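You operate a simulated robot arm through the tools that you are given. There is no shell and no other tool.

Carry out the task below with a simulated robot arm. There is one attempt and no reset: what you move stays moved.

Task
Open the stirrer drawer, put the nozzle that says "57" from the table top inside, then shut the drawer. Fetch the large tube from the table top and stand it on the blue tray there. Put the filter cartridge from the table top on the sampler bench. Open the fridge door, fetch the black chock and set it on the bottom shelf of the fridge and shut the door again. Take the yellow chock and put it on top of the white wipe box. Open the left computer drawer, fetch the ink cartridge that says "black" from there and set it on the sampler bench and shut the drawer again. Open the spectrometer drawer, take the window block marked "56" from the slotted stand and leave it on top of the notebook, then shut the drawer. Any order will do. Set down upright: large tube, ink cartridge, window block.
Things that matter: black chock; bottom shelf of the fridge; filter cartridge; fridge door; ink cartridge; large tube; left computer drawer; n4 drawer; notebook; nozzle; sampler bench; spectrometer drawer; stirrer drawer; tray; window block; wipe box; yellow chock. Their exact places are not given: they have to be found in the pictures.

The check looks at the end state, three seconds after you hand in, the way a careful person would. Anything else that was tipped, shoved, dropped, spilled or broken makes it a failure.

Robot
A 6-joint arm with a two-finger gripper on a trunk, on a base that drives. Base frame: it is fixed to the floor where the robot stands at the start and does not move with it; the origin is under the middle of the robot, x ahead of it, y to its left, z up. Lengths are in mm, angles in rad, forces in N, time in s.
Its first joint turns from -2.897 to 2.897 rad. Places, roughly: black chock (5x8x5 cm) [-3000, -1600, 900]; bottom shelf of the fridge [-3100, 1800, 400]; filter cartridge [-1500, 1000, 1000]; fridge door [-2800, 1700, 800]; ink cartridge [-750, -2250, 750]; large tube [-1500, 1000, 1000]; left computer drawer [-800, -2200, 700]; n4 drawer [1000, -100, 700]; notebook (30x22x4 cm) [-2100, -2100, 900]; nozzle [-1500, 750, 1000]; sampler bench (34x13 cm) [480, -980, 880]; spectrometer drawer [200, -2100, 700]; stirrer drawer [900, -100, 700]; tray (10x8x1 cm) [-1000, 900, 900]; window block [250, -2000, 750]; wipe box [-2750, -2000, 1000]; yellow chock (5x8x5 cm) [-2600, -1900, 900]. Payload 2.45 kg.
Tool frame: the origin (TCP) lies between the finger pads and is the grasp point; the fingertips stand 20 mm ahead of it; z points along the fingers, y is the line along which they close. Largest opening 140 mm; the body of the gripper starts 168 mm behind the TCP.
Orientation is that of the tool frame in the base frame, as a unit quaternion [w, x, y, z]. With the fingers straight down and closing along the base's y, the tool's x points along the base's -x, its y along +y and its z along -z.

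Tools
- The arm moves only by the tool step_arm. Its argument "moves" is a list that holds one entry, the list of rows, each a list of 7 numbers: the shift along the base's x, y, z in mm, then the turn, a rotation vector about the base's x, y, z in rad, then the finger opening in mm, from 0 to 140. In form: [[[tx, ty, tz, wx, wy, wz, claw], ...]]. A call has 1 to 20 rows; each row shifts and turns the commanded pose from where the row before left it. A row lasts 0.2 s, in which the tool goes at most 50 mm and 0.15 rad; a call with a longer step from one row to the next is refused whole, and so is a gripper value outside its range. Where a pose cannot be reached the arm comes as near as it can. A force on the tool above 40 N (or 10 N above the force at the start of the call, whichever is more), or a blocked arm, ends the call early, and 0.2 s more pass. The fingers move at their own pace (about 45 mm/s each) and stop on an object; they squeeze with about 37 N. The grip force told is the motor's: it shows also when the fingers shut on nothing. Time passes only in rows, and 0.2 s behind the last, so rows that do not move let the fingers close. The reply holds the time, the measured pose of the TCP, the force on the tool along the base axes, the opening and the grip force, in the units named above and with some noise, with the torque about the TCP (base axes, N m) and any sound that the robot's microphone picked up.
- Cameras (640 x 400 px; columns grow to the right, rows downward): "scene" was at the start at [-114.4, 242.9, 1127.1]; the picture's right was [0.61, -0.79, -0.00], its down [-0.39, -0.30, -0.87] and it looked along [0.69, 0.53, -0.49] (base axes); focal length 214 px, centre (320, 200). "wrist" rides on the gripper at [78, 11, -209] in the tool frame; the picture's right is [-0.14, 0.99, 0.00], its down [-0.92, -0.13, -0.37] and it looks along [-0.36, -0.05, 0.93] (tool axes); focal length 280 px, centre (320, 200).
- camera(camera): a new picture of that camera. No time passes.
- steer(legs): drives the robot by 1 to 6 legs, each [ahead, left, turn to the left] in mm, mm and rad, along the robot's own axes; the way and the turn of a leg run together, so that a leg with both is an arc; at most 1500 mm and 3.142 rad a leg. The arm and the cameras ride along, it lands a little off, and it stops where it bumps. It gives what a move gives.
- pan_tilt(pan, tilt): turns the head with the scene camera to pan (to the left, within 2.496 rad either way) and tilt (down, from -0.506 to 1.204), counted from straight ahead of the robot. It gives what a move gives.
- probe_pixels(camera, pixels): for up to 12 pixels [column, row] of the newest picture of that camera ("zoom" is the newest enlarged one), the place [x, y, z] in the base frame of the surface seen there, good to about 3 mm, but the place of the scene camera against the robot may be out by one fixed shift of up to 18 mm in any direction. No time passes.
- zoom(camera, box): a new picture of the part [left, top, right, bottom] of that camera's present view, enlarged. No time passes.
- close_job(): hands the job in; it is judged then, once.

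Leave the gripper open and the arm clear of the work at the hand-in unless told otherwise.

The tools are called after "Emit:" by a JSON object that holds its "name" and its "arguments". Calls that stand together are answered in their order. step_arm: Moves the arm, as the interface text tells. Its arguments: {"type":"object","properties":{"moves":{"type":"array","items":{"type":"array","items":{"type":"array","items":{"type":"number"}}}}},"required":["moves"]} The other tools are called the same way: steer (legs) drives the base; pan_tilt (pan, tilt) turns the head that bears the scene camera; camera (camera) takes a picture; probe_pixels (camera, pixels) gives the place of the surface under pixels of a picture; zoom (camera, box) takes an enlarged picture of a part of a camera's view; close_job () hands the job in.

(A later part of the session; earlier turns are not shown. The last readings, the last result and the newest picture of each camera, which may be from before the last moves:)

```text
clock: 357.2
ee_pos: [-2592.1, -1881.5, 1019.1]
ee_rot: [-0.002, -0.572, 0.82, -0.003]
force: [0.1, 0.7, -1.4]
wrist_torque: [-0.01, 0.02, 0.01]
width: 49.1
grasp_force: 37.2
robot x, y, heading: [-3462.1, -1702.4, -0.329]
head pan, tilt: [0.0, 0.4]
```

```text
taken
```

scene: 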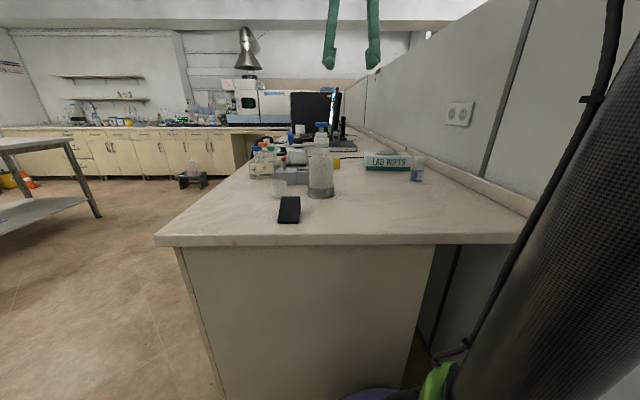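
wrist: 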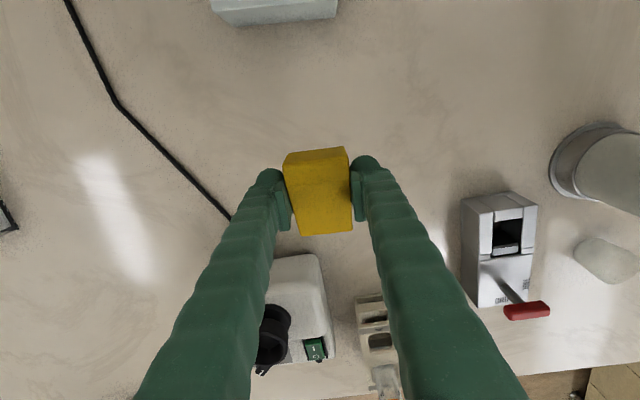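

Held at 49 mm. Move over the front end of the box, turning the tool by -1.678 rad so the chock lies across the box.

Emit:
{"name": "step_arm", "arguments": {"moves": [[[-4.15, -13.4, 2, 0, 0, -0.1398, 0], [-4.15, -13.4, 2, 0, 0, -0.1398, 0], [-4.15, -13.4, 2, 0, 0, -0.1398, 0], [-4.15, -13.4, 2, 0, 0, -0.1398, 0], [-4.15, -13.4, 2, 0, 0, -0.1398, 0], [-4.15, -13.4, 2, 0, 0, -0.1398, 0], [-4.15, -13.4, 2, 0, 0, -0.1398, 0], [-4.15, -13.4, 2, 0, 0, -0.1398, 0], [-4.15, -13.4, 2, 0, 0, -0.1398, 0], [-4.15, -13.4, 2, 0, 0, -0.1398, 0], [-4.15, -13.4, 2, 0, 0, -0.1398, 0], [-4.15, -13.4, 2, 0, 0, -0.1398, 0], [0, 0, 0, 0, 0, 0, 0]]]}}

Emit:
{"name": "camera", "arguments": {"camera": "wrist"}}

```text
clock: 360.0
ee_pos: [-2642.8, -2040.8, 1042.5]
ee_rot: [-0.004, 0.229, 0.973, 0.0]
force: [-0.2, 0.6, -1.3]
wrist_torque: [0.0, 0.0, 0.01]
width: 48.8
grasp_force: 36.5
robot x, y, heading: [-3461.1, -1701.5, -0.325]
head pan, tilt: [0.0, 0.4]
```

```text
taken
```

wrist: 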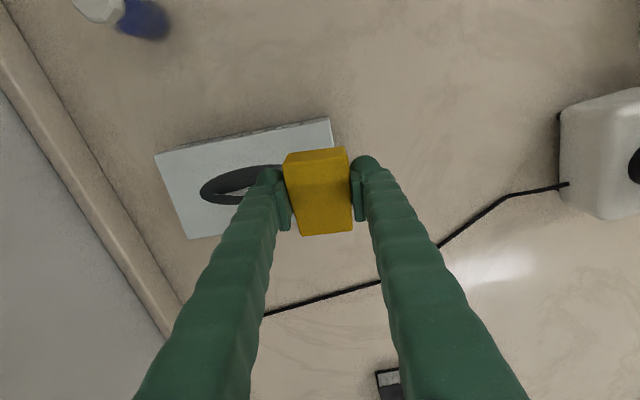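

Emit:
{"name": "probe_pixels", "arguments": {"camera": "wrist", "pixels": [[165, 158], [215, 148], [265, 138], [320, 124], [328, 126], [332, 140], [190, 232], [225, 228], [230, 187], [262, 175]]}}

Emit:
{"name": "zoom", "arguments": {"camera": "wrist", "box": [140, 100, 380, 250]}}

```text
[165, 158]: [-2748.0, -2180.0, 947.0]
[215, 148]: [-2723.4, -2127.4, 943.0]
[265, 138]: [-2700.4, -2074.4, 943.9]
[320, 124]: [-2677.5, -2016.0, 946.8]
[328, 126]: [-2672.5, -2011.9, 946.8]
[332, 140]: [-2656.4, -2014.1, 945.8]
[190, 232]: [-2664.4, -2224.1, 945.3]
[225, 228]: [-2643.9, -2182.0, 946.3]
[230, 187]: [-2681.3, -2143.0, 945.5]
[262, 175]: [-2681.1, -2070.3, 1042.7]
```

```text
2.67 times, centred on (260, 175) of wrist
```

zoom: 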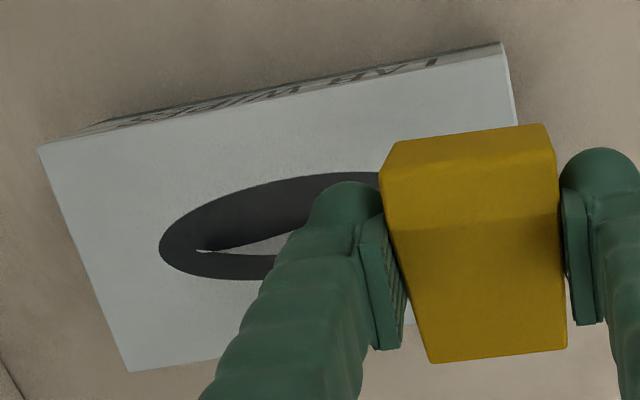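

Refine: turn +0.066, shift slightly, and lower onto the box.

Emit:
{"name": "step_arm", "arguments": {"moves": [[[3, -6, -20, 0, 0, 0.066, 0], [0, 0, -25, 0, 0, 0, 0], [0, 0, -10, 0, 0, 0, 0], [0, 0, -4, 0, 0, 0, 0], [0, 0, -2, 0, 0, 0, 0], [0, 0, 0, 0, 0, 0, 0]]]}}

Emit:
{"name": "camera", "arguments": {"camera": "wrist"}}

```text
clock: 361.4
ee_pos: [-2640.8, -2047.5, 981.0]
ee_rot: [-0.004, 0.196, 0.981, 0.0]
force: [-0.1, -0.4, -1.4]
wrist_torque: [0.02, 0.01, 0.04]
width: 48.8
grasp_force: 37.0
robot x, y, heading: [-3463.1, -1700.7, -0.327]
head pan, tilt: [0.0, 0.4]
```

```text
taken
```

wrist: 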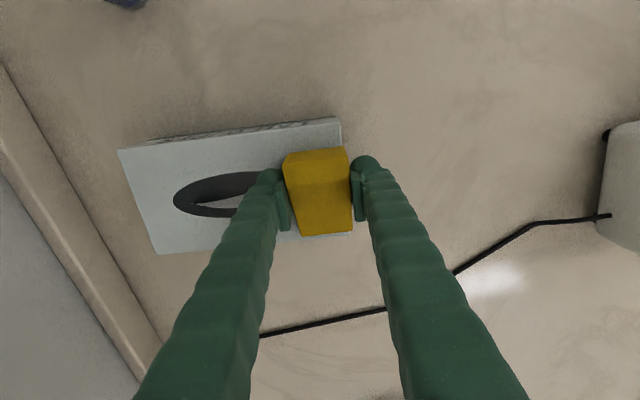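

Good placement. Lower to contact.

Emit:
{"name": "step_arm", "arguments": {"moves": [[[0, 0, -1, 0, 0, 0, 0], [0, 0, -1, 0, 0, 0, 0], [0, 0, -1, 0, 0, 0, 0], [0, 0, 0, 0, 0, 0, 0]]]}}

```text
clock: 362.4
ee_pos: [-2640.8, -2047.4, 977.9]
ee_rot: [-0.003, 0.195, 0.981, -0.001]
force: [0.6, -0.5, 5.8]
wrist_torque: [-0.16, -0.06, 0.03]
width: 49.0
grasp_force: 36.6
robot x, y, heading: [-3464.3, -1700.6, -0.329]
head pan, tilt: [0.0, 0.4]
```

Contact. Open a little and rise.

Emit:
{"name": "step_arm", "arguments": {"moves": [[[0, 0, 0, 0, 0, 0, 56], [0, 0, 0, 0, 0, 0, 62], [0, 0, 0, 0, 0, 0, 62], [0, 0, 15, 0, 0, 0, 62], [0, 0, 30, 0, 0, 0, 62], [0, 0, 40, 0, 0, 0, 62], [0, 0, 40, 0, 0, 0, 62], [0, 0, 0, 0, 0, 0, 62]]]}}

Emit:
{"name": "camera", "arguments": {"camera": "wrist"}}

```text
clock: 364.2
ee_pos: [-2639.8, -2048.4, 1102.2]
ee_rot: [-0.003, 0.196, 0.981, -0.001]
force: [-0.2, -0.2, -0.7]
wrist_torque: [-0.01, 0.04, 0.04]
width: 61.9
grasp_force: 0.0
robot x, y, heading: [-3462.0, -1699.8, -0.326]
head pan, tilt: [0.0, 0.4]
```

```text
taken
```

wrist: 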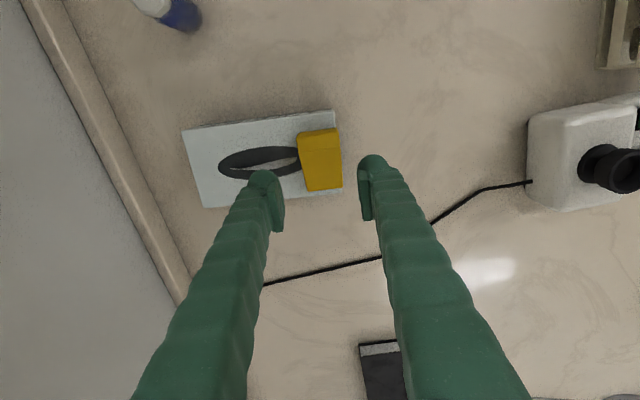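

The yellow chock lies on the box. Verify its heights.

Emit:
{"name": "zoom", "arguments": {"camera": "wrist", "box": [170, 100, 360, 215]}}

Emit:
{"name": "probe_pixels", "arguments": {"camera": "zoom", "pixels": [[450, 120], [550, 110], [470, 280], [560, 270], [500, 200], [400, 270], [540, 50], [440, 65]]}}

```text
3.37 times, centred on (265, 158) of wrist
```

zoom: 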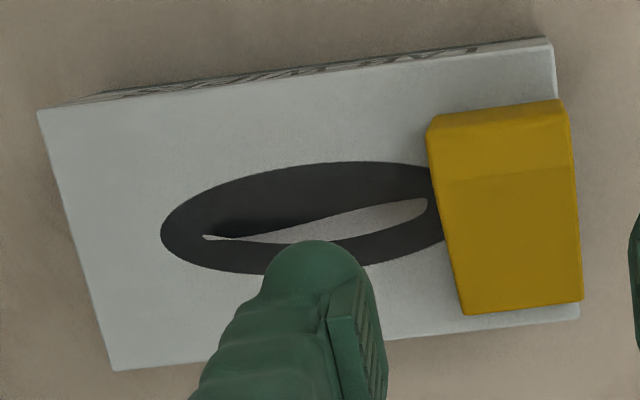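

```text
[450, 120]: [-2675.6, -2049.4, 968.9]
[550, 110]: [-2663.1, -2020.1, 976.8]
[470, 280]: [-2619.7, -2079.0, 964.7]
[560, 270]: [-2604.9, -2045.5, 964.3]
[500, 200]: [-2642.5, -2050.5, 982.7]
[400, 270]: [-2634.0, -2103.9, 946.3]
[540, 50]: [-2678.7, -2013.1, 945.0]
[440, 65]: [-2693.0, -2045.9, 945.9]
```

Placed well. Retract the arm and probe the black chock on the way.

Emit:
{"name": "step_arm", "arguments": {"moves": [[[-43, 14, 15, 0, 0, 0.06, 100], [-43, 14, 15, 0, 0, 0, 100], [-43, 14, 15, 0, 0, 0, 100], [-43, 14, 15, 0, 0, 0, 100], [-43, 14, 15, 0, 0, 0, 100], [-43, 20, 15, 0, 0, 0, 100], [-43, 25, 15, 0, 0, 0, 100], [-43, 25, 15, 0, 0, 0, 100], [-30, 25, 15, 0, 0, 0, 100], [0, 0, 0, 0, 0, 0, 100]]]}}

Emit:
{"name": "camera", "arguments": {"camera": "wrist"}}

```text
refused: row 7 steps farther than a row can; nothing moved
```

```text
taken
```

wrist: 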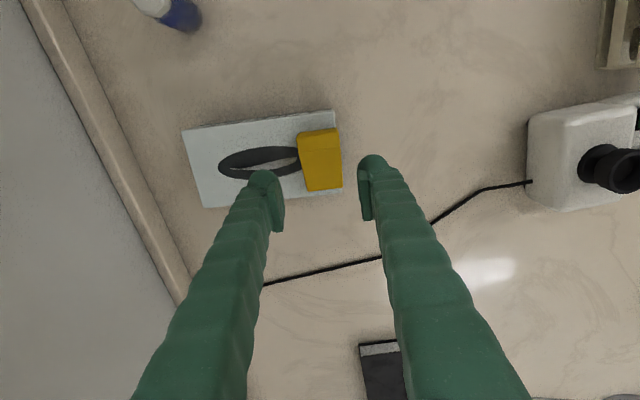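

Emit:
{"name": "step_arm", "arguments": {"moves": [[[-38, 14, 20, 0, 0, 0.06, 100], [-38, 14, 20, 0, 0, 0, 100], [-38, 18, 20, 0, 0, 0, 100], [-38, 20, 20, 0, 0, 0, 100], [-38, 20, 20, 0, 0, 0, 100], [-38, 22, 15, 0, 0, 0, 100], [-38, 25, 15, 0, 0, 0, 100], [-38, 25, 10, 0, 0, 0, 100], [-30, 25, 10, 0, 0, 0, 100], [0, 0, 0, 0, 0, 0, 100]]]}}

Emit:
{"name": "camera", "arguments": {"camera": "wrist"}}

```text
clock: 366.4
ee_pos: [-2974.5, -1864.3, 1253.3]
ee_rot: [-0.004, 0.167, 0.986, 0.0]
force: [0.4, 0.4, 0.6]
wrist_torque: [-0.02, 0.01, 0.01]
width: 100.1
grasp_force: 0.1
robot x, y, heading: [-3460.2, -1697.0, -0.33]
head pan, tilt: [0.0, 0.4]
```

```text
taken
```

wrist: 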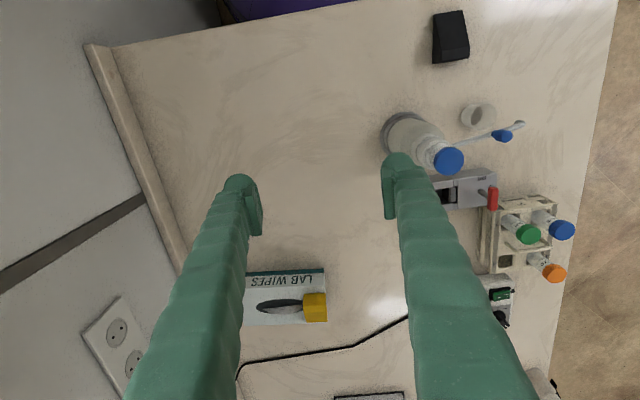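

Emit:
{"name": "zoom", "arguments": {"camera": "wrist", "box": [410, 0, 500, 70]}}

Emit:
{"name": "probe_pixels", "arguments": {"camera": "zoom", "pixels": [[180, 110], [370, 75], [170, 350], [400, 330], [290, 180], [270, 300], [180, 250], [320, 260], [385, 200], [280, 90], [280, 350]]}}

```text
5.71 times, centred on (455, 35) of wrist
```

zoom: 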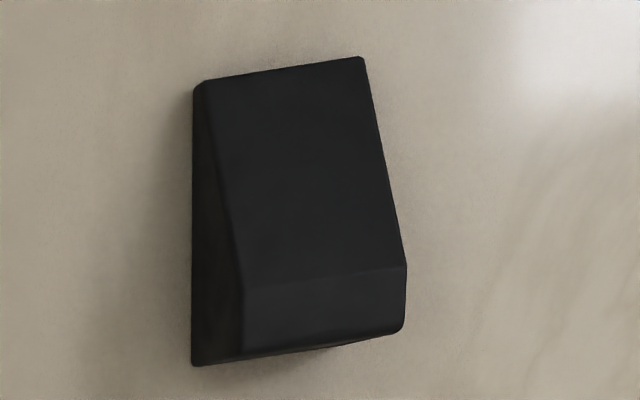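

```text
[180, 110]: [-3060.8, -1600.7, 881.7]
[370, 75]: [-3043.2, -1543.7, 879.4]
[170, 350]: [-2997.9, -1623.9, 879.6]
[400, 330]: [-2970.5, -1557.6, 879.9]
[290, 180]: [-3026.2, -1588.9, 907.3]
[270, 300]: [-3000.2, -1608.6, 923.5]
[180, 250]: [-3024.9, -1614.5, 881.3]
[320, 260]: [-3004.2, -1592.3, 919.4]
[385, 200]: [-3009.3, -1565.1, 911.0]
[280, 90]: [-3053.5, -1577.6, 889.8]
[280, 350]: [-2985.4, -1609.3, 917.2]
```

The black chock's geometry is noted (grip across t). Now drive to the fridge: out from the desk end, turn round, and along to the fridge front.

Emit:
{"name": "steer", "arguments": {"legs": [[-40, 631, 0], [304, 361, 0], [131, 796, 0], [0, 0, 3.14], [-40, -951, 0], [-40, -951, 0]]}}

Emit:
{"name": "pan_tilt", "arguments": {"pan": 0.0, "tilt": 0.3}}

Emit:
{"name": "camera", "arguments": {"camera": "scene"}}

Emit:
{"name": "camera", "arguments": {"camera": "wrist"}}

```text
clock: 392.8
ee_pos: [-2336.7, 1812.6, 1253.2]
ee_rot: [0.0, 0.987, -0.158, 0.004]
force: [0.1, -0.1, 0.1]
wrist_torque: [0.01, -0.01, -0.02]
width: 99.9
grasp_force: 0.1
robot x, y, heading: [-1846.1, 1657.4, 2.827]
head pan, tilt: [0.0, 0.4]
```

```text
clock: 393.5
ee_pos: [-2336.8, 1811.5, 1253.5]
ee_rot: [0.0, 0.987, -0.158, 0.004]
force: [-0.2, -0.1, -0.3]
wrist_torque: [0.01, 0.02, -0.02]
width: 100.0
grasp_force: 0.1
robot x, y, heading: [-1847.7, 1653.8, 2.826]
head pan, tilt: [0.0, 0.3]
```

```text
taken
```

scene: 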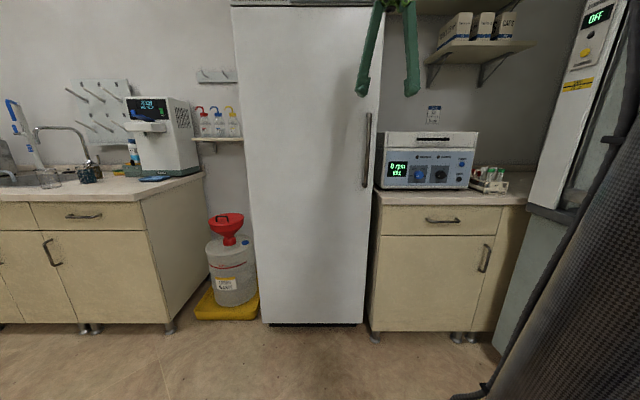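

```text
taken
```

wrist: 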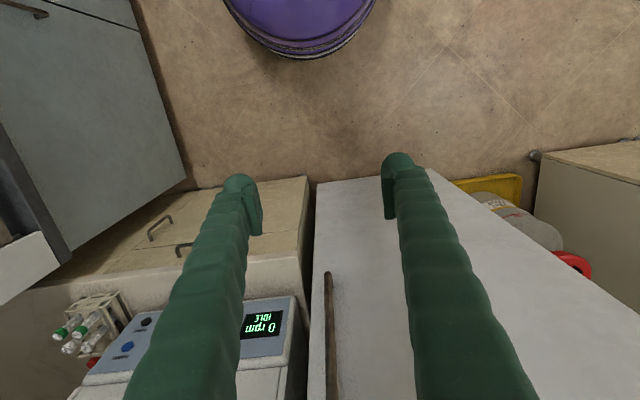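

Emit:
{"name": "probe_pixels", "arguments": {"camera": "scene", "pixels": [[368, 120], [367, 150], [365, 183], [260, 150], [350, 150], [376, 100], [245, 100], [265, 320], [360, 320], [380, 200], [235, 260], [430, 220]]}}

Emit:
{"name": "probe_pixels", "arguments": {"camera": "wrist", "pixels": [[328, 280], [330, 320], [332, 370], [320, 260], [350, 280], [300, 180], [430, 170], [318, 185]]}}

Emit:
{"name": "zoom", "arguments": {"camera": "scene", "box": [230, 0, 400, 340]}}

```text
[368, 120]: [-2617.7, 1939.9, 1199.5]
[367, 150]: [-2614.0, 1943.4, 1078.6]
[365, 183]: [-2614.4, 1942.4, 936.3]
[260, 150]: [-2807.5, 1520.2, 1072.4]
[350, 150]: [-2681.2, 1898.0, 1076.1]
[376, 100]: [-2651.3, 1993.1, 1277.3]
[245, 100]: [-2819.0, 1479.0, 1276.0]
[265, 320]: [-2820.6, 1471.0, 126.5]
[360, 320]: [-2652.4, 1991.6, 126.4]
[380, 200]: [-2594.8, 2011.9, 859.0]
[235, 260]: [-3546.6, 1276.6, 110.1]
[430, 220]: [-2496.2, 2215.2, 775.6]
```

```text
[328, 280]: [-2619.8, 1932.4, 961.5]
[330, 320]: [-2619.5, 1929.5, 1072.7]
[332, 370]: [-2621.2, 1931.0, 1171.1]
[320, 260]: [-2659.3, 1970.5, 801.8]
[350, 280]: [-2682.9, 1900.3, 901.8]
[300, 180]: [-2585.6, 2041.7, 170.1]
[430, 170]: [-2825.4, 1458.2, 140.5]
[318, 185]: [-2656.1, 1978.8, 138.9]
```

```text
1.18 times, centred on (315, 170) of scene
```

zoom: 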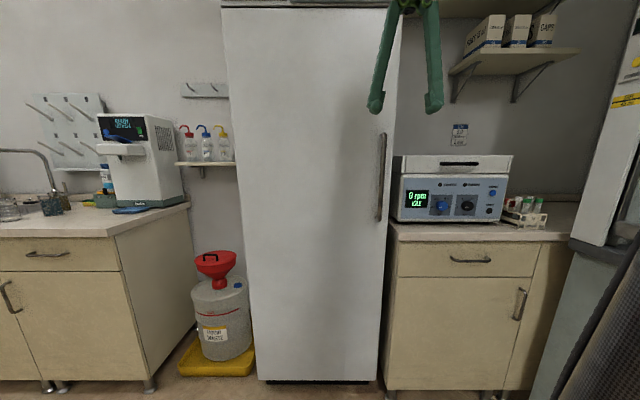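

The handle is vertical at about (-2620, 1931), z 920–1220; hinge on the left. Go in front and turn the tool level pointing at the door, closing horizontally.

Emit:
{"name": "step_arm", "arguments": {"moves": [[[-31.3, 14.8, -28.9, 0, 0, 0, 80], [-31.3, 14.8, -28.9, 0, 0, 0, 80], [-31.3, 14.8, -28.9, 0, 0, 0, 80], [-31.3, 14.8, -28.9, 0, 0, 0, 80], [-31.3, 14.8, -28.9, 0, 0, 0, 80], [-31.3, 14.8, -28.9, 0, 0, 0, 80]]]}}

Emit:
{"name": "step_arm", "arguments": {"moves": [[[0, 0, 0, 0.0438, 0.136, 0, 80], [0, 0, 0, 0.0438, 0.136, 0, 80], [0, 0, 0, 0.0438, 0.136, 0, 80], [0, 0, 0, 0.0438, 0.136, 0, 80], [0, 0, 0, 0.0438, 0.136, 0, 80], [0, 0, 0, 0.0438, 0.136, 0, 80], [0, 0, 0, 0.0438, 0.136, 0, 80], [0, 0, 0, 0.0438, 0.136, 0, 80], [0, 0, 0, 0.0438, 0.136, 0, 80], [0, 0, 0, 0.0438, 0.136, 0, 80], [0, 0, 0, 0.0438, 0.136, 0, 80], [0, 0, 0, 0, 0, 0, 80]]]}}

Emit:
{"name": "camera", "arguments": {"camera": "wrist"}}

```text
clock: 394.9
ee_pos: [-2524.8, 1901.9, 1080.7]
ee_rot: [-0.001, 0.987, -0.158, 0.004]
force: [-0.4, -0.6, 0.2]
wrist_torque: [0.03, 0.06, 0.03]
width: 79.8
grasp_force: 0.0
robot x, y, heading: [-1846.6, 1658.9, 2.826]
head pan, tilt: [0.0, 0.3]
```

```text
clock: 397.5
ee_pos: [-2525.0, 1900.3, 1080.2]
ee_rot: [-0.106, 0.71, -0.114, -0.687]
force: [0.5, 0.6, 0.6]
wrist_torque: [0.03, 0.02, 0.03]
width: 79.8
grasp_force: 0.0
robot x, y, heading: [-1845.0, 1654.0, 2.828]
head pan, tilt: [0.0, 0.3]
```

```text
taken
```

wrist: 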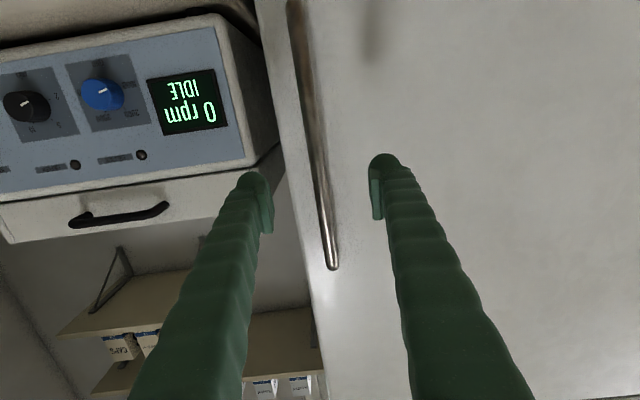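

Emit:
{"name": "probe_pixels", "arguments": {"camera": "wrist", "pixels": [[308, 100], [316, 150], [324, 205], [331, 255], [345, 200], [300, 200]]}}

```text
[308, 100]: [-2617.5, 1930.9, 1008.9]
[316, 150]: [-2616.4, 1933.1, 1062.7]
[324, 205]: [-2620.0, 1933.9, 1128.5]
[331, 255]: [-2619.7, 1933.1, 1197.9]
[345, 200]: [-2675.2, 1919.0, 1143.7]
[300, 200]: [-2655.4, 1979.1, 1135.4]
```

Approach the handle and close.

Emit:
{"name": "step_arm", "arguments": {"moves": [[[-33, 11.2, 0, 0.0104, 0.0324, 0, 70], [-33, 11.2, 0, 0, 0, 0, 70], [-33, 11.2, 0, 0, 0, 0, 70], [0, 0, 0, 0, 0, 0, 70]]]}}

Emit:
{"name": "camera", "arguments": {"camera": "wrist"}}

```text
clock: 398.5
ee_pos: [-2614.9, 1931.2, 1080.5]
ee_rot: [0.109, -0.689, 0.111, 0.708]
force: [0.1, -0.3, -0.1]
wrist_torque: [-0.02, -0.04, -0.03]
width: 70.1
grasp_force: 0.0
out of reach, approached as far as the arm can: row 1
robot x, y, heading: [-1846.4, 1654.5, 2.826]
head pan, tilt: [0.0, 0.3]
```

```text
taken
```

wrist: 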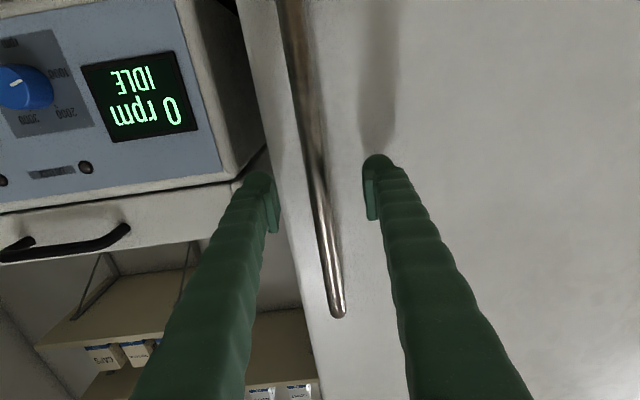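

Emit:
{"name": "step_arm", "arguments": {"moves": [[[-8, 2.7, 0, 0, 0, 0, 50], [0, 0, 0, 0, 0, 0, 30], [0, 0, 0, 0, 0, 0, 0], [0, 0, 0, 0, 0, 0, 0], [0, 0, 0, 0, 0, 0, 0]]]}}

```text
clock: 399.7
ee_pos: [-2623.1, 1934.8, 1081.2]
ee_rot: [0.11, -0.688, 0.112, 0.709]
force: [2.8, 5.6, -0.6]
wrist_torque: [0.01, -0.04, -0.04]
width: 15.0
grasp_force: 37.0
robot x, y, heading: [-1846.0, 1658.5, 2.831]
head pan, tilt: [0.0, 0.3]
```

Gripped. Pull gently along the door's arc.

Emit:
{"name": "step_arm", "arguments": {"moves": [[[4.6, -2, 0, 0, 0, 0, 0], [9.2, -4, 0, 0, 0, 0, 0], [9.2, -4, 0, 0, 0, 0, 0], [9.1, -4.3, 0, 0, 0, 0, 0], [9.1, -4.6, 0, 0, 0, 0, 0], [9, -4.8, 0, 0, 0, 0, 0]]]}}

```text
clock: 401.1
ee_pos: [-2572.9, 1910.6, 1080.5]
ee_rot: [0.109, -0.689, 0.111, 0.708]
force: [6.8, 11.4, 3.0]
wrist_torque: [0.34, 0.31, -0.04]
width: 14.0
grasp_force: 40.0
robot x, y, heading: [-1844.7, 1659.9, 2.834]
head pan, tilt: [0.0, 0.3]
```

Emit:
{"name": "step_arm", "arguments": {"moves": [[[9, -4.4, 0, 0, 0, 0, 0], [9, -4.6, 0, 0, 0, 0, 0], [9, -4.8, 0, 0, 0, 0, 0], [9, -5, 0, 0, 0, 0, 0], [8.8, -5.2, 0, 0, 0, 0, 0]]]}}

Emit:
{"name": "camera", "arguments": {"camera": "scene"}}

```text
clock: 402.3
ee_pos: [-2528.9, 1884.3, 1080.8]
ee_rot: [0.11, -0.689, 0.111, 0.708]
force: [-5.3, -10.2, -7.1]
wrist_torque: [0.48, 0.22, 0.09]
width: 13.7
grasp_force: 40.1
robot x, y, heading: [-1848.9, 1659.7, 2.831]
head pan, tilt: [0.0, 0.3]
```

```text
taken
```

scene: 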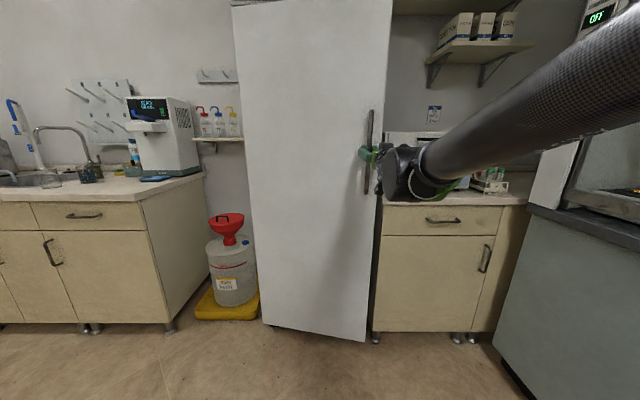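

The door is ajar ~12°. Continue pulling with the base along the arc.

Emit:
{"name": "steer", "arguments": {"legs": [[-55, 19, 0], [-55, 26, 0]]}}

Emit:
{"name": "camera", "arguments": {"camera": "scene"}}

```text
clock: 403.8
ee_pos: [-2447.2, 1814.6, 1080.7]
ee_rot: [0.108, -0.689, 0.109, 0.708]
force: [-2.8, -3.3, -2.7]
wrist_torque: [0.44, -0.4, -0.03]
width: 13.4
grasp_force: 39.3
robot x, y, heading: [-1766.0, 1585.9, 2.832]
head pan, tilt: [0.0, 0.3]
stopped in leg 2: the force on the tool passed its limit at 42 N (the readings are from after the stop); the commanded pose is now the measured one
```

```text
taken
```

scene: 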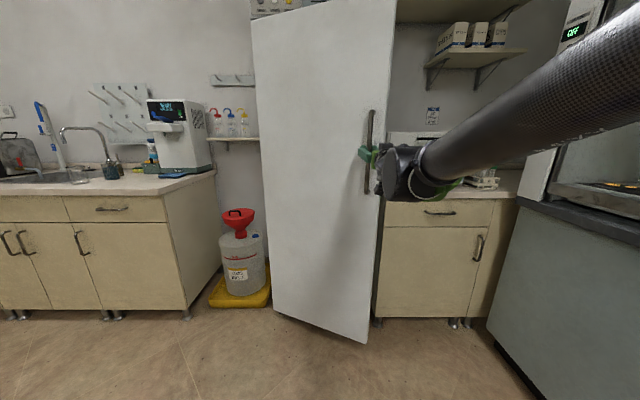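

Door open ~24°. Release the handle and back off while pitching the tool down.

Emit:
{"name": "step_arm", "arguments": {"moves": [[[0, 0, 0, 0, 0, 0, 40], [0, 0, 0, 0, 0, 0, 80], [0, 0, 0, 0, 0, 0, 90], [0, 0, 0, 0, 0, 0, 90], [14, -4.6, 0, -0.0438, -0.136, 0, 90], [14, -4.6, 0, -0.0438, -0.136, 0, 90], [14, -4.6, 0, -0.0438, -0.136, 0, 90], [19, -6, 0, -0.0438, -0.136, 0, 90], [19, -6, 0, -0.0438, -0.136, 0, 90], [19, -6, 0, -0.0438, -0.136, 0, 90], [19, -6, 0, -0.0438, -0.136, 0, 90], [0, 0, 0, 0, 0, 0, 90]]]}}

Emit:
{"name": "camera", "arguments": {"camera": "scene"}}

Emit:
{"name": "camera", "arguments": {"camera": "wrist"}}

```text
clock: 406.4
ee_pos: [-2339.3, 1728.6, 1081.3]
ee_rot: [-0.131, 0.947, -0.073, -0.284]
force: [0.1, -1.0, 0.4]
wrist_torque: [0.02, 0.0, -0.01]
width: 90.3
grasp_force: 0.0
out of reach, approached as far as the arm can: row 5, 6, 7, 8, 9, 10, 11
robot x, y, heading: [-1762.2, 1586.7, 2.828]
head pan, tilt: [0.0, 0.3]
```

```text
taken
```

scene: 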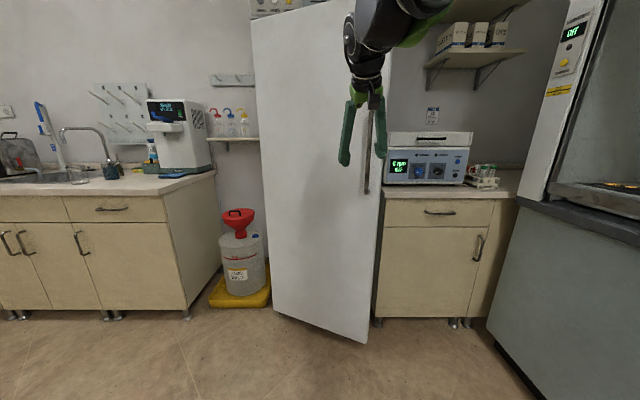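

```text
taken
```

wrist: 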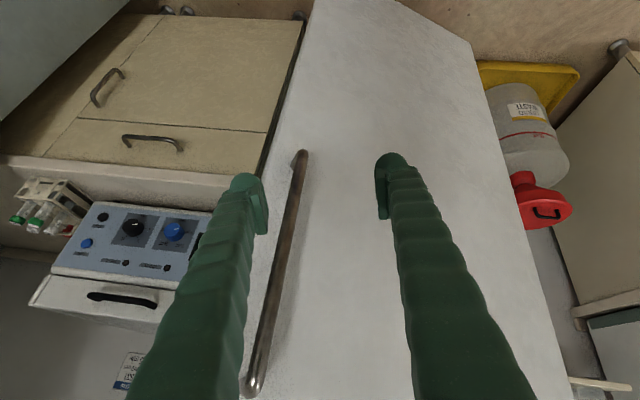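

Better: stand further back (there is room beside the table) so the arm can pull more. Move the base back and re-level the tool.

Emit:
{"name": "steer", "arguments": {"legs": [[-318, -62, 0]]}}

Emit:
{"name": "step_arm", "arguments": {"moves": [[[-30, 10, 0, 0, 0, 0, 90], [-30, 10, 0, 0, 0, 0, 90], [-30, 10, 0, 0, 0, 0, 90], [-30, 10, 0, 0.0099, 0.1435, 0.0021, 90], [-30, 10, 0, 0.0099, 0.1435, 0.0021, 90], [-20, 6, 0, 0.0099, 0.1435, 0.0021, 90], [-20, 6, 0, 0.0099, 0.1435, 0.0021, 90], [0, 0, 0, 0.0099, 0.1435, 0.0021, 90], [0, 0, 0, 0.0099, 0.1435, 0.0021, 90], [0, 0, 0, 0.0099, 0.1435, 0.0021, 90], [0, 0, 0, 0, 0, 0, 90]]]}}

Emit:
{"name": "camera", "arguments": {"camera": "wrist"}}

```text
clock: 408.6
ee_pos: [-2016.0, 1690.7, 1081.2]
ee_rot: [-0.13, 0.946, -0.072, -0.287]
force: [0.3, -0.4, 0.0]
wrist_torque: [0.01, -0.02, -0.01]
width: 90.0
grasp_force: 0.1
robot x, y, heading: [-1444.2, 1549.9, 2.826]
head pan, tilt: [0.0, 0.3]
```

```text
clock: 411.0
ee_pos: [-2207.7, 1738.2, 1081.7]
ee_rot: [0.109, -0.688, 0.111, 0.709]
force: [-0.3, 0.6, 0.1]
wrist_torque: [0.01, -0.03, 0.03]
width: 90.0
grasp_force: 0.0
out of reach, approached as far as the arm can: row 2, 3
robot x, y, heading: [-1438.0, 1552.4, 2.831]
head pan, tilt: [0.0, 0.3]
```

```text
taken
```

wrist: 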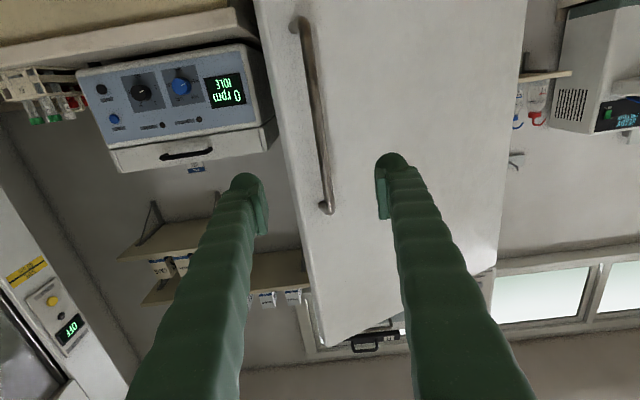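

Emit:
{"name": "probe_pixels", "arguments": {"camera": "wrist", "pixels": [[307, 60], [314, 100], [320, 150], [326, 195], [340, 150], [290, 180]]}}

```text
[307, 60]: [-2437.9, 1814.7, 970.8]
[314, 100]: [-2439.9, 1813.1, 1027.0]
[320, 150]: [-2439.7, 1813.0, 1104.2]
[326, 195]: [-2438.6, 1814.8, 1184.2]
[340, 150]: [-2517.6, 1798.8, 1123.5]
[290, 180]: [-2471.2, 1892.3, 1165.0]
```

Approach the handle again (opening 50) and grip.

Emit:
{"name": "step_arm", "arguments": {"moves": [[[-39.7, 13, 0, 0, 0, 0, 50], [-39.7, 13, 0, 0, 0, 0, 50], [-39.7, 13, 0, 0, 0, 0, 50], [-39.7, 13, 0, 0, 0, 0, 50], [-39.7, 13, 0, 0, 0, 0, 50], [-37, 12.2, 0, 0, 0, 0, 50], [0, 0, 0, 0, 0, 0, 50]]]}}

Emit:
{"name": "camera", "arguments": {"camera": "wrist"}}

```text
clock: 412.6
ee_pos: [-2442.4, 1816.5, 1081.6]
ee_rot: [0.109, -0.688, 0.11, 0.709]
force: [-0.6, -0.5, 1.1]
wrist_torque: [0.01, 0.0, -0.02]
width: 49.9
grasp_force: 0.0
robot x, y, heading: [-1443.3, 1550.8, 2.83]
head pan, tilt: [0.0, 0.3]
```

```text
taken
```

wrist: 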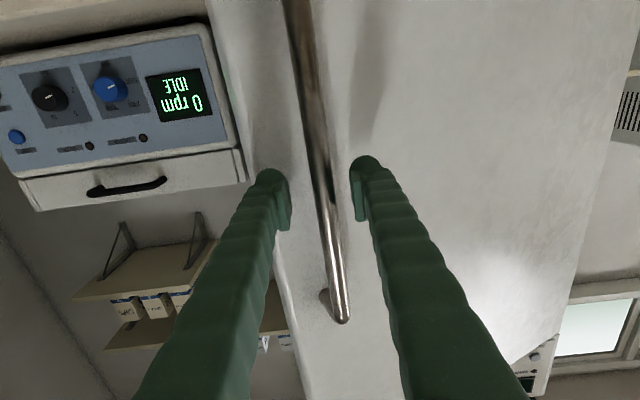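

Grip and pull along the computed arc.

Emit:
{"name": "step_arm", "arguments": {"moves": [[[0, 0, 0, 0, 0, 0, 0], [0, 0, 0, 0, 0, 0, 0], [0, 0, 0, 0, 0, 0, 0], [0, 0, 0, 0, 0, 0, 0]]]}}

Emit:
{"name": "step_arm", "arguments": {"moves": [[[7, -8, 0, 0, 0, 0, 0], [12.6, -14.5, 0, 0, 0, 0, 0], [12.2, -14.6, 0, 0, 0, 0, 0], [11.5, -14.6, 0, 0, 0, 0, 0], [10.5, -15, 0, 0, 0, 0, 0]]]}}

```text
clock: 413.6
ee_pos: [-2445.5, 1814.4, 1081.9]
ee_rot: [0.108, -0.689, 0.108, 0.708]
force: [-14.8, -15.4, 6.3]
wrist_torque: [0.13, -0.17, 0.12]
width: 15.1
grasp_force: 41.3
robot x, y, heading: [-1441.1, 1549.1, 2.835]
head pan, tilt: [0.0, 0.3]
```

```text
clock: 414.8
ee_pos: [-2394.6, 1752.4, 1080.2]
ee_rot: [0.109, -0.688, 0.109, 0.709]
force: [-7.1, -4.0, -0.1]
wrist_torque: [0.22, -0.1, 0.03]
width: 14.5
grasp_force: 40.8
robot x, y, heading: [-1441.4, 1549.6, 2.831]
head pan, tilt: [0.0, 0.3]
stopped in row 5: the force on the tool passed its limit at 42 N (the readings are from after the stop); the commanded pose is now the measured one
```

Emit:
{"name": "step_arm", "arguments": {"moves": [[[3, -4.5, 0, 0, 0, 0, 0], [5.6, -9, 0, 0, 0, 0, 0], [5.6, -9, 0, 0, 0, 0, 0], [5.6, -9.1, 0, 0, 0, 0, 0], [5.5, -9.2, 0, 0, 0, 0, 0], [5.3, -9.3, 0, 0, 0, 0, 0], [5, -9.4, 0, 0, 0, 0, 0], [4.6, -9.4, 0, 0, 0, 0, 0], [4.3, -9.4, 0, 0, 0, 0, 0], [4, -9.4, 0, 0, 0, 0, 0], [3.8, -9.3, 0, 0, 0, 0, 0], [3.5, -9.3, 0, 0, 0, 0, 0], [3.2, -9.3, 0, 0, 0, 0, 0], [3, -9.3, 0, 0, 0, 0, 0]]]}}

Emit:
{"name": "camera", "arguments": {"camera": "scene"}}

```text
clock: 417.8
ee_pos: [-2330.4, 1629.4, 1083.3]
ee_rot: [0.109, -0.688, 0.11, 0.709]
force: [14.4, 3.6, -7.2]
wrist_torque: [0.48, -0.07, 0.03]
width: 13.1
grasp_force: 39.8
robot x, y, heading: [-1441.5, 1550.4, 2.828]
head pan, tilt: [0.0, 0.3]
```

```text
taken
```

scene: 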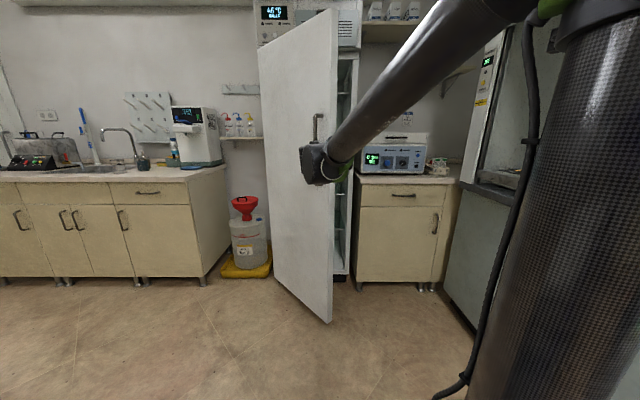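

Working well: the interior is visible. Continue the arc to ~70°.

Emit:
{"name": "step_arm", "arguments": {"moves": [[[3.2, -9.2, 0, 0, 0, 0, 0], [3, -9.3, 0, 0, 0, 0, 0], [2.8, -9.3, 0, 0, 0, 0, 0], [2.6, -9.4, 0, 0, 0, 0, 0], [2.5, -9.4, 0, 0, 0, 0, 0], [2.4, -9.4, 0, 0, 0, 0, 0], [2.2, -9.5, 0, 0, 0, 0, 0], [2, -9.5, 0, 0, 0, 0, 0], [1.8, -9.5, 0, 0, 0, 0, 0], [1.6, -9.6, 0, 0, 0, 0, 0], [1.4, -9.7, 0, 0, 0, 0, 0], [1.2, -9.7, 0, 0, 0, 0, 0], [1, -9.8, 0, 0, 0, 0, 0], [0.8, -9.8, 0, 0, 0, 0, 0], [0.6, -9.8, 0, 0, 0, 0, 0], [0.4, -9.8, 0, 0, 0, 0, 0], [0.2, -9.8, 0, 0, 0, 0, 0], [0, -9.8, 0, 0, 0, 0, 0]]]}}

Emit:
{"name": "camera", "arguments": {"camera": "scene"}}

Emit:
{"name": "camera", "arguments": {"camera": "wrist"}}

```text
clock: 421.6
ee_pos: [-2299.8, 1455.1, 1080.8]
ee_rot: [0.109, -0.689, 0.109, 0.708]
force: [24.3, 0.3, 2.9]
wrist_torque: [0.54, -0.1, 0.06]
width: 13.3
grasp_force: 39.8
robot x, y, heading: [-1441.6, 1547.7, 2.83]
head pan, tilt: [0.0, 0.3]
```

```text
taken
```

scene: 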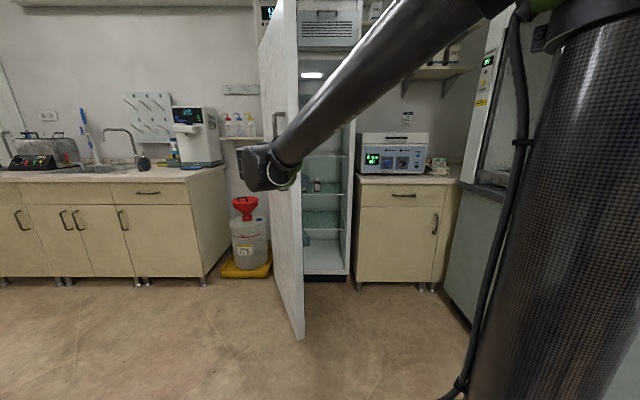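

```text
taken
```

wrist: 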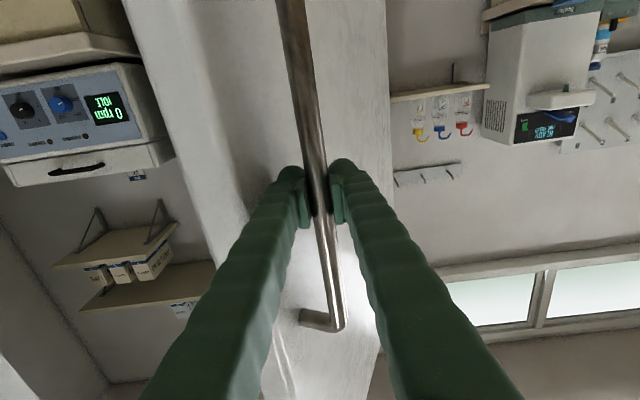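

Door ~68° open. Turn the tool a bit with the door while continuing.

Emit:
{"name": "step_arm", "arguments": {"moves": [[[-0.5, -9, 0, 0, 0, -0.05, 0], [-0.7, -9, 0, 0, 0, -0.05, 0], [-0.9, -9.2, 0, 0, 0, -0.05, 0], [-1.1, -9.2, 0, 0, 0, -0.05, 0], [-1.3, -9.3, 0, 0, 0, -0.05, 0], [-1.6, -9.3, 0, 0, 0, -0.05, 0], [-1.9, -9.3, 0, 0, 0, -0.03, 0], [-2.2, -9.3, 0, 0, 0, -0.03, 0], [-2.4, -9.3, 0, 0, 0, -0.03, 0], [-2.7, -9.3, 0, 0, 0, -0.03, 0], [-2.9, -9.3, 0, 0, 0, 0, 0], [-3.1, -9.2, 0, 0, 0, 0, 0]]]}}

Emit:
{"name": "camera", "arguments": {"camera": "scene"}}

```text
clock: 424.1
ee_pos: [-2321.0, 1343.8, 1082.1]
ee_rot: [0.254, -0.649, 0.25, 0.672]
force: [34.6, -7.4, 3.2]
wrist_torque: [0.37, -0.41, 0.21]
width: 12.1
grasp_force: 38.9
robot x, y, heading: [-1443.1, 1551.3, 2.832]
head pan, tilt: [0.0, 0.3]
```

```text
taken
```

scene: 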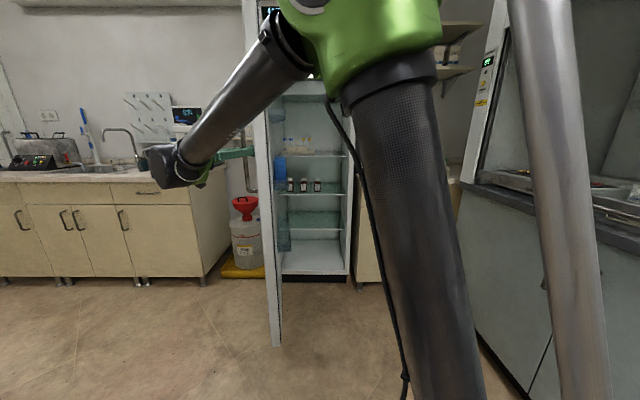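

Door ~81° open: enough. Release and back the tool off.

Emit:
{"name": "step_arm", "arguments": {"moves": [[[0, 0, 0, 0, 0, 0, 30], [0, 0, 0, 0, 0, 0, 50], [0, 0, 0, 0, 0, 0, 50], [20, -18, 0, 0, 0, 0, 50], [28, -25, 0, 0, 0, 0, 50], [28, -25, 0, 0, 0, 0, 50], [0, 0, 0, 0, 0, 0, 50]]]}}

Emit:
{"name": "camera", "arguments": {"camera": "wrist"}}

Emit:
{"name": "zoom", "arguments": {"camera": "scene", "box": [230, 60, 390, 300]}}

```text
clock: 425.8
ee_pos: [-2247.3, 1278.4, 1080.7]
ee_rot: [0.255, -0.65, 0.251, 0.671]
force: [0.2, 0.0, -0.3]
wrist_torque: [0.0, -0.01, 0.02]
width: 50.1
grasp_force: 0.0
robot x, y, heading: [-1439.8, 1547.3, 2.834]
head pan, tilt: [0.0, 0.3]
```

```text
taken
```

wrist: 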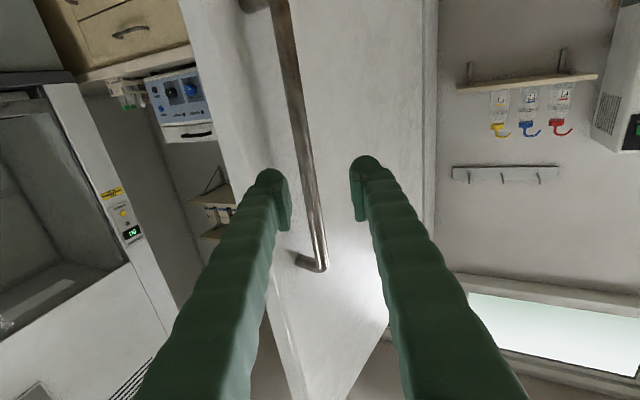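

```text
1.67 times, centred on (310, 180) of scene
```

zoom: 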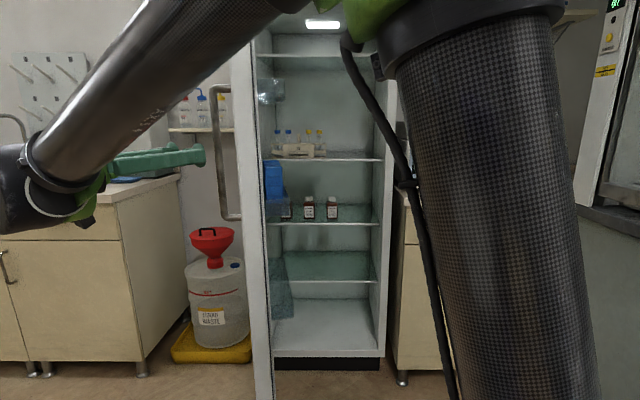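

Emit:
{"name": "camera", "arguments": {"camera": "scene"}}

Emit:
{"name": "probe_pixels", "arguments": {"camera": "scene", "pixels": [[313, 258], [310, 224], [313, 229], [313, 190], [325, 194], [313, 275], [335, 258], [300, 262], [313, 242], [275, 340], [348, 260], [290, 255]]}}

```text
taken
```

scene: 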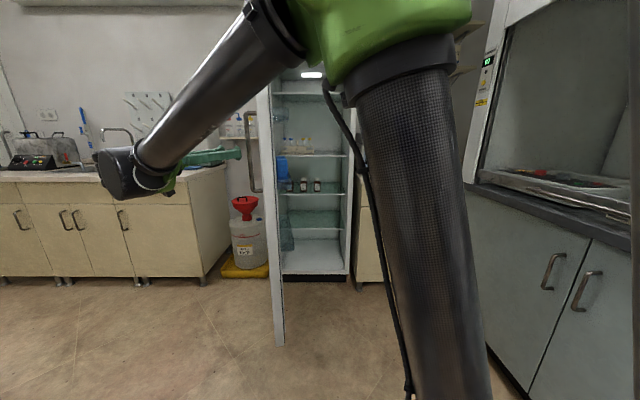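

```text
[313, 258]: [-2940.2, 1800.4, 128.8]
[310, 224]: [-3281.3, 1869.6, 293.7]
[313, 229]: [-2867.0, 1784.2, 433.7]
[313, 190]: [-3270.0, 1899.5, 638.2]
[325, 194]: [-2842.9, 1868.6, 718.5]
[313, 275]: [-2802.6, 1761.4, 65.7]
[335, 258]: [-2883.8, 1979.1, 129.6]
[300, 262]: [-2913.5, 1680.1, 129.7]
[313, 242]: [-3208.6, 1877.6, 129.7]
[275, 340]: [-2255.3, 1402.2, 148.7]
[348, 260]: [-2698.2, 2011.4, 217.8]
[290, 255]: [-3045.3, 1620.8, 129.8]
```

The lowest glass shelf is at z≈434 (front edge n≈-3277), next shelf at ~718. I'll need a level tool for it. Test reach: move round the door edge, level toward the fridge, then lower.

Emit:
{"name": "step_arm", "arguments": {"moves": [[[28.5, -9.2, 0, 0, 0, 0, 80], [28.5, -9.2, 0, 0, 0, 0, 80], [14.2, 44, 0, 0, 0, 0.0525, 80], [14.2, 44, 0, 0, 0, 0.0525, 80], [14.2, 44, 0, 0, 0, 0.0525, 80], [14.2, 44, 0, 0, 0, 0.0525, 80], [14.2, 44, 0, 0, 0, 0.0525, 80], [14.2, 44, 0, 0, 0, 0.0525, 80], [14.2, 44, 0, 0, 0, 0.0525, 80], [14.2, 44, 0, 0, 0, 0.0525, 80], [-42.7, 13.7, 0, 0, 0, 0, 80], [-42.7, 13.7, 0, 0, 0, 0, 80], [-42.7, 13.7, 0, 0, 0, 0, 80], [-42.7, 13.7, 0, 0, 0, 0, 80]]]}}

Emit:
{"name": "camera", "arguments": {"camera": "wrist"}}

```text
clock: 428.8
ee_pos: [-2248.0, 1667.9, 1080.9]
ee_rot: [0.108, -0.688, 0.109, 0.709]
force: [-0.9, -0.6, 0.2]
wrist_torque: [0.04, 0.01, 0.0]
width: 79.9
grasp_force: 0.0
robot x, y, heading: [-1443.8, 1543.7, 2.833]
head pan, tilt: [0.0, 0.3]
```

```text
taken
```

wrist: 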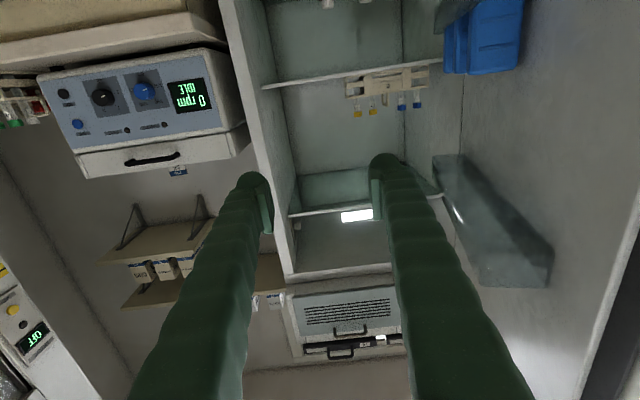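

Now test lowering with the tool level.

Emit:
{"name": "step_arm", "arguments": {"moves": [[[0, 0, -45, 0, 0, 0, 80], [0, 0, -45, 0, 0, 0, 80], [0, 0, -45, 0, 0, 0, 80], [0, 0, -45, 0, 0, 0, 80], [0, 0, -45, 0, 0, 0, 80], [0, 0, -45, 0, 0, 0, 80], [0, 0, -45, 0, 0, 0, 80], [0, 0, -45, 0, 0, 0, 80], [0, 0, -45, 0, 0, 0, 80], [0, 0, -45, 0, 0, 0, 80], [0, 0, -45, 0, 0, 0, 80], [0, 0, -45, 0, 0, 0, 80], [0, 0, -45, 0, 0, 0, 80], [0, 0, -30, 0, 0, 0, 80]]]}}

Emit:
{"name": "camera", "arguments": {"camera": "wrist"}}

Emit:
{"name": "camera", "arguments": {"camera": "scene"}}

```text
clock: 431.8
ee_pos: [-2380.1, 1667.6, 662.2]
ee_rot: [0.109, -0.69, 0.109, 0.707]
force: [-0.2, 1.0, -0.7]
wrist_torque: [0.0, -0.02, 0.03]
width: 80.0
grasp_force: 0.1
out of reach, approached as far as the arm can: row 8, 9, 10, 11, 12, 13, 14
robot x, y, heading: [-1441.0, 1548.3, 2.83]
head pan, tilt: [0.0, 0.3]
```

```text
taken
```

wrist: 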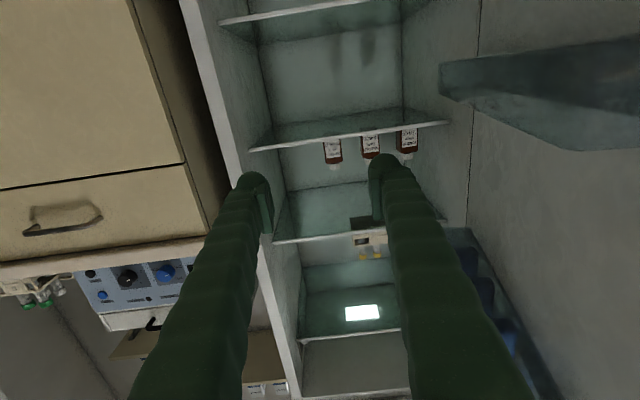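

```text
taken
```

scene: 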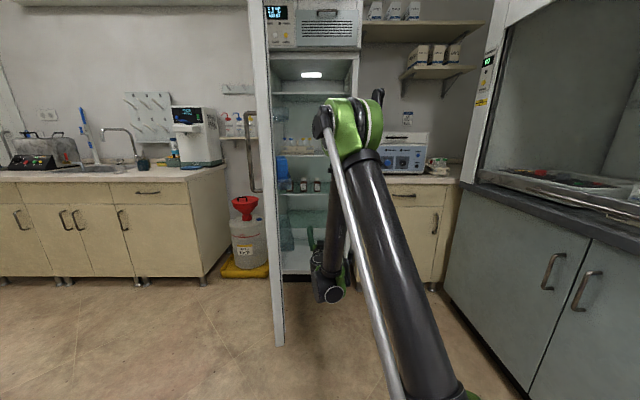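

Level reach gets limited low down. Test a further-out position.

Emit:
{"name": "step_arm", "arguments": {"moves": [[[-38, 12.3, 0, 0, 0, 0, 80], [-38, 12.3, 0, 0, 0, 0, 80], [-38, 12.3, 0, 0, 0, 0, 80], [0, 0, -40, 0, 0, 0, 80], [0, 0, -40, 0, 0, 0, 80], [0, 0, -40, 0, 0, 0, 80], [0, 0, -40, 0, 0, 0, 80], [0, 0, -40, 0, 0, 0, 80]]]}}

```text
clock: 433.6
ee_pos: [-2517.5, 1707.9, 474.2]
ee_rot: [0.11, -0.689, 0.11, 0.708]
force: [0.1, -0.3, -0.2]
wrist_torque: [-0.02, -0.04, -0.03]
width: 79.8
grasp_force: 0.0
out of reach, approached as far as the arm can: row 7, 8
robot x, y, heading: [-1442.4, 1548.5, 2.831]
head pan, tilt: [0.0, 0.3]
```

Level reach works at ~1080 mm with z≈470, so placing will work from further back. Raise and retract the (still level) arm to z 1150.

Emit:
{"name": "step_arm", "arguments": {"moves": [[[0, 0, 45, 0, 0, 0, 80], [0, 0, 45, 0, 0, 0, 80], [0, 0, 45, 0, 0, 0, 80], [0, 0, 45, 0, 0, 0, 80], [0, 0, 45, 0, 0, 0, 80], [0, 0, 45, 0, 0, 0, 80], [0, 0, 45, 0, 0, 0, 80], [0, 0, 45, 0, 0, 0, 80], [0, 0, 45, 0, 0, 0, 80], [0, 0, 45, 0, 0, 0, 80], [0, 0, 45, 0, 0, 0, 80], [0, 0, 45, 0, 0, 0, 80], [0, 0, 45, 0, 0, 0, 80], [0, 0, 45, 0, 0, 0, 80], [0, 0, 45, 0, 0, 0, 80]]]}}

Emit:
{"name": "step_arm", "arguments": {"moves": [[[42, -13.5, 0, 0, 0, 0, 80], [42, -13.5, 0, 0, 0, 0, 80], [42, -13.5, 0, 0, 0, 0, 80], [42, -13.5, 0, 0, 0, 0, 80], [42, -13.5, 0, 0, 0, 0, 80], [42, -13.5, 0, 0, 0, 0, 80], [42, -13.5, 0, 0, 0, 0, 80]]]}}

Emit:
{"name": "steer", "arguments": {"legs": [[-200, 0, 0], [0, 0, 3.14], [-533, 0, 0], [0, -1000, 0], [0, -930, 0], [-380, -800, 0]]}}

```text
clock: 436.8
ee_pos: [-2518.0, 1709.7, 1149.7]
ee_rot: [0.108, -0.688, 0.108, 0.709]
force: [0.3, -0.1, 0.5]
wrist_torque: [-0.02, -0.02, -0.04]
width: 79.9
grasp_force: 0.1
robot x, y, heading: [-1440.5, 1549.2, 2.835]
head pan, tilt: [0.0, 0.3]
```

```text
clock: 438.4
ee_pos: [-2223.3, 1613.2, 1150.3]
ee_rot: [0.109, -0.688, 0.11, 0.709]
force: [-1.1, 0.0, -0.9]
wrist_torque: [0.01, 0.02, -0.02]
width: 79.9
grasp_force: 0.0
robot x, y, heading: [-1442.8, 1550.5, 2.835]
head pan, tilt: [0.0, 0.3]
```

```text
clock: 463.4
ee_pos: [-2253.4, -869.5, 1149.9]
ee_rot: [0.707, 0.123, 0.686, -0.123]
force: [-0.1, 0.5, -0.6]
wrist_torque: [-0.01, -0.01, 0.02]
width: 79.9
grasp_force: 0.1
robot x, y, heading: [-3029.5, -776.8, -0.348]
head pan, tilt: [0.0, 0.3]
```

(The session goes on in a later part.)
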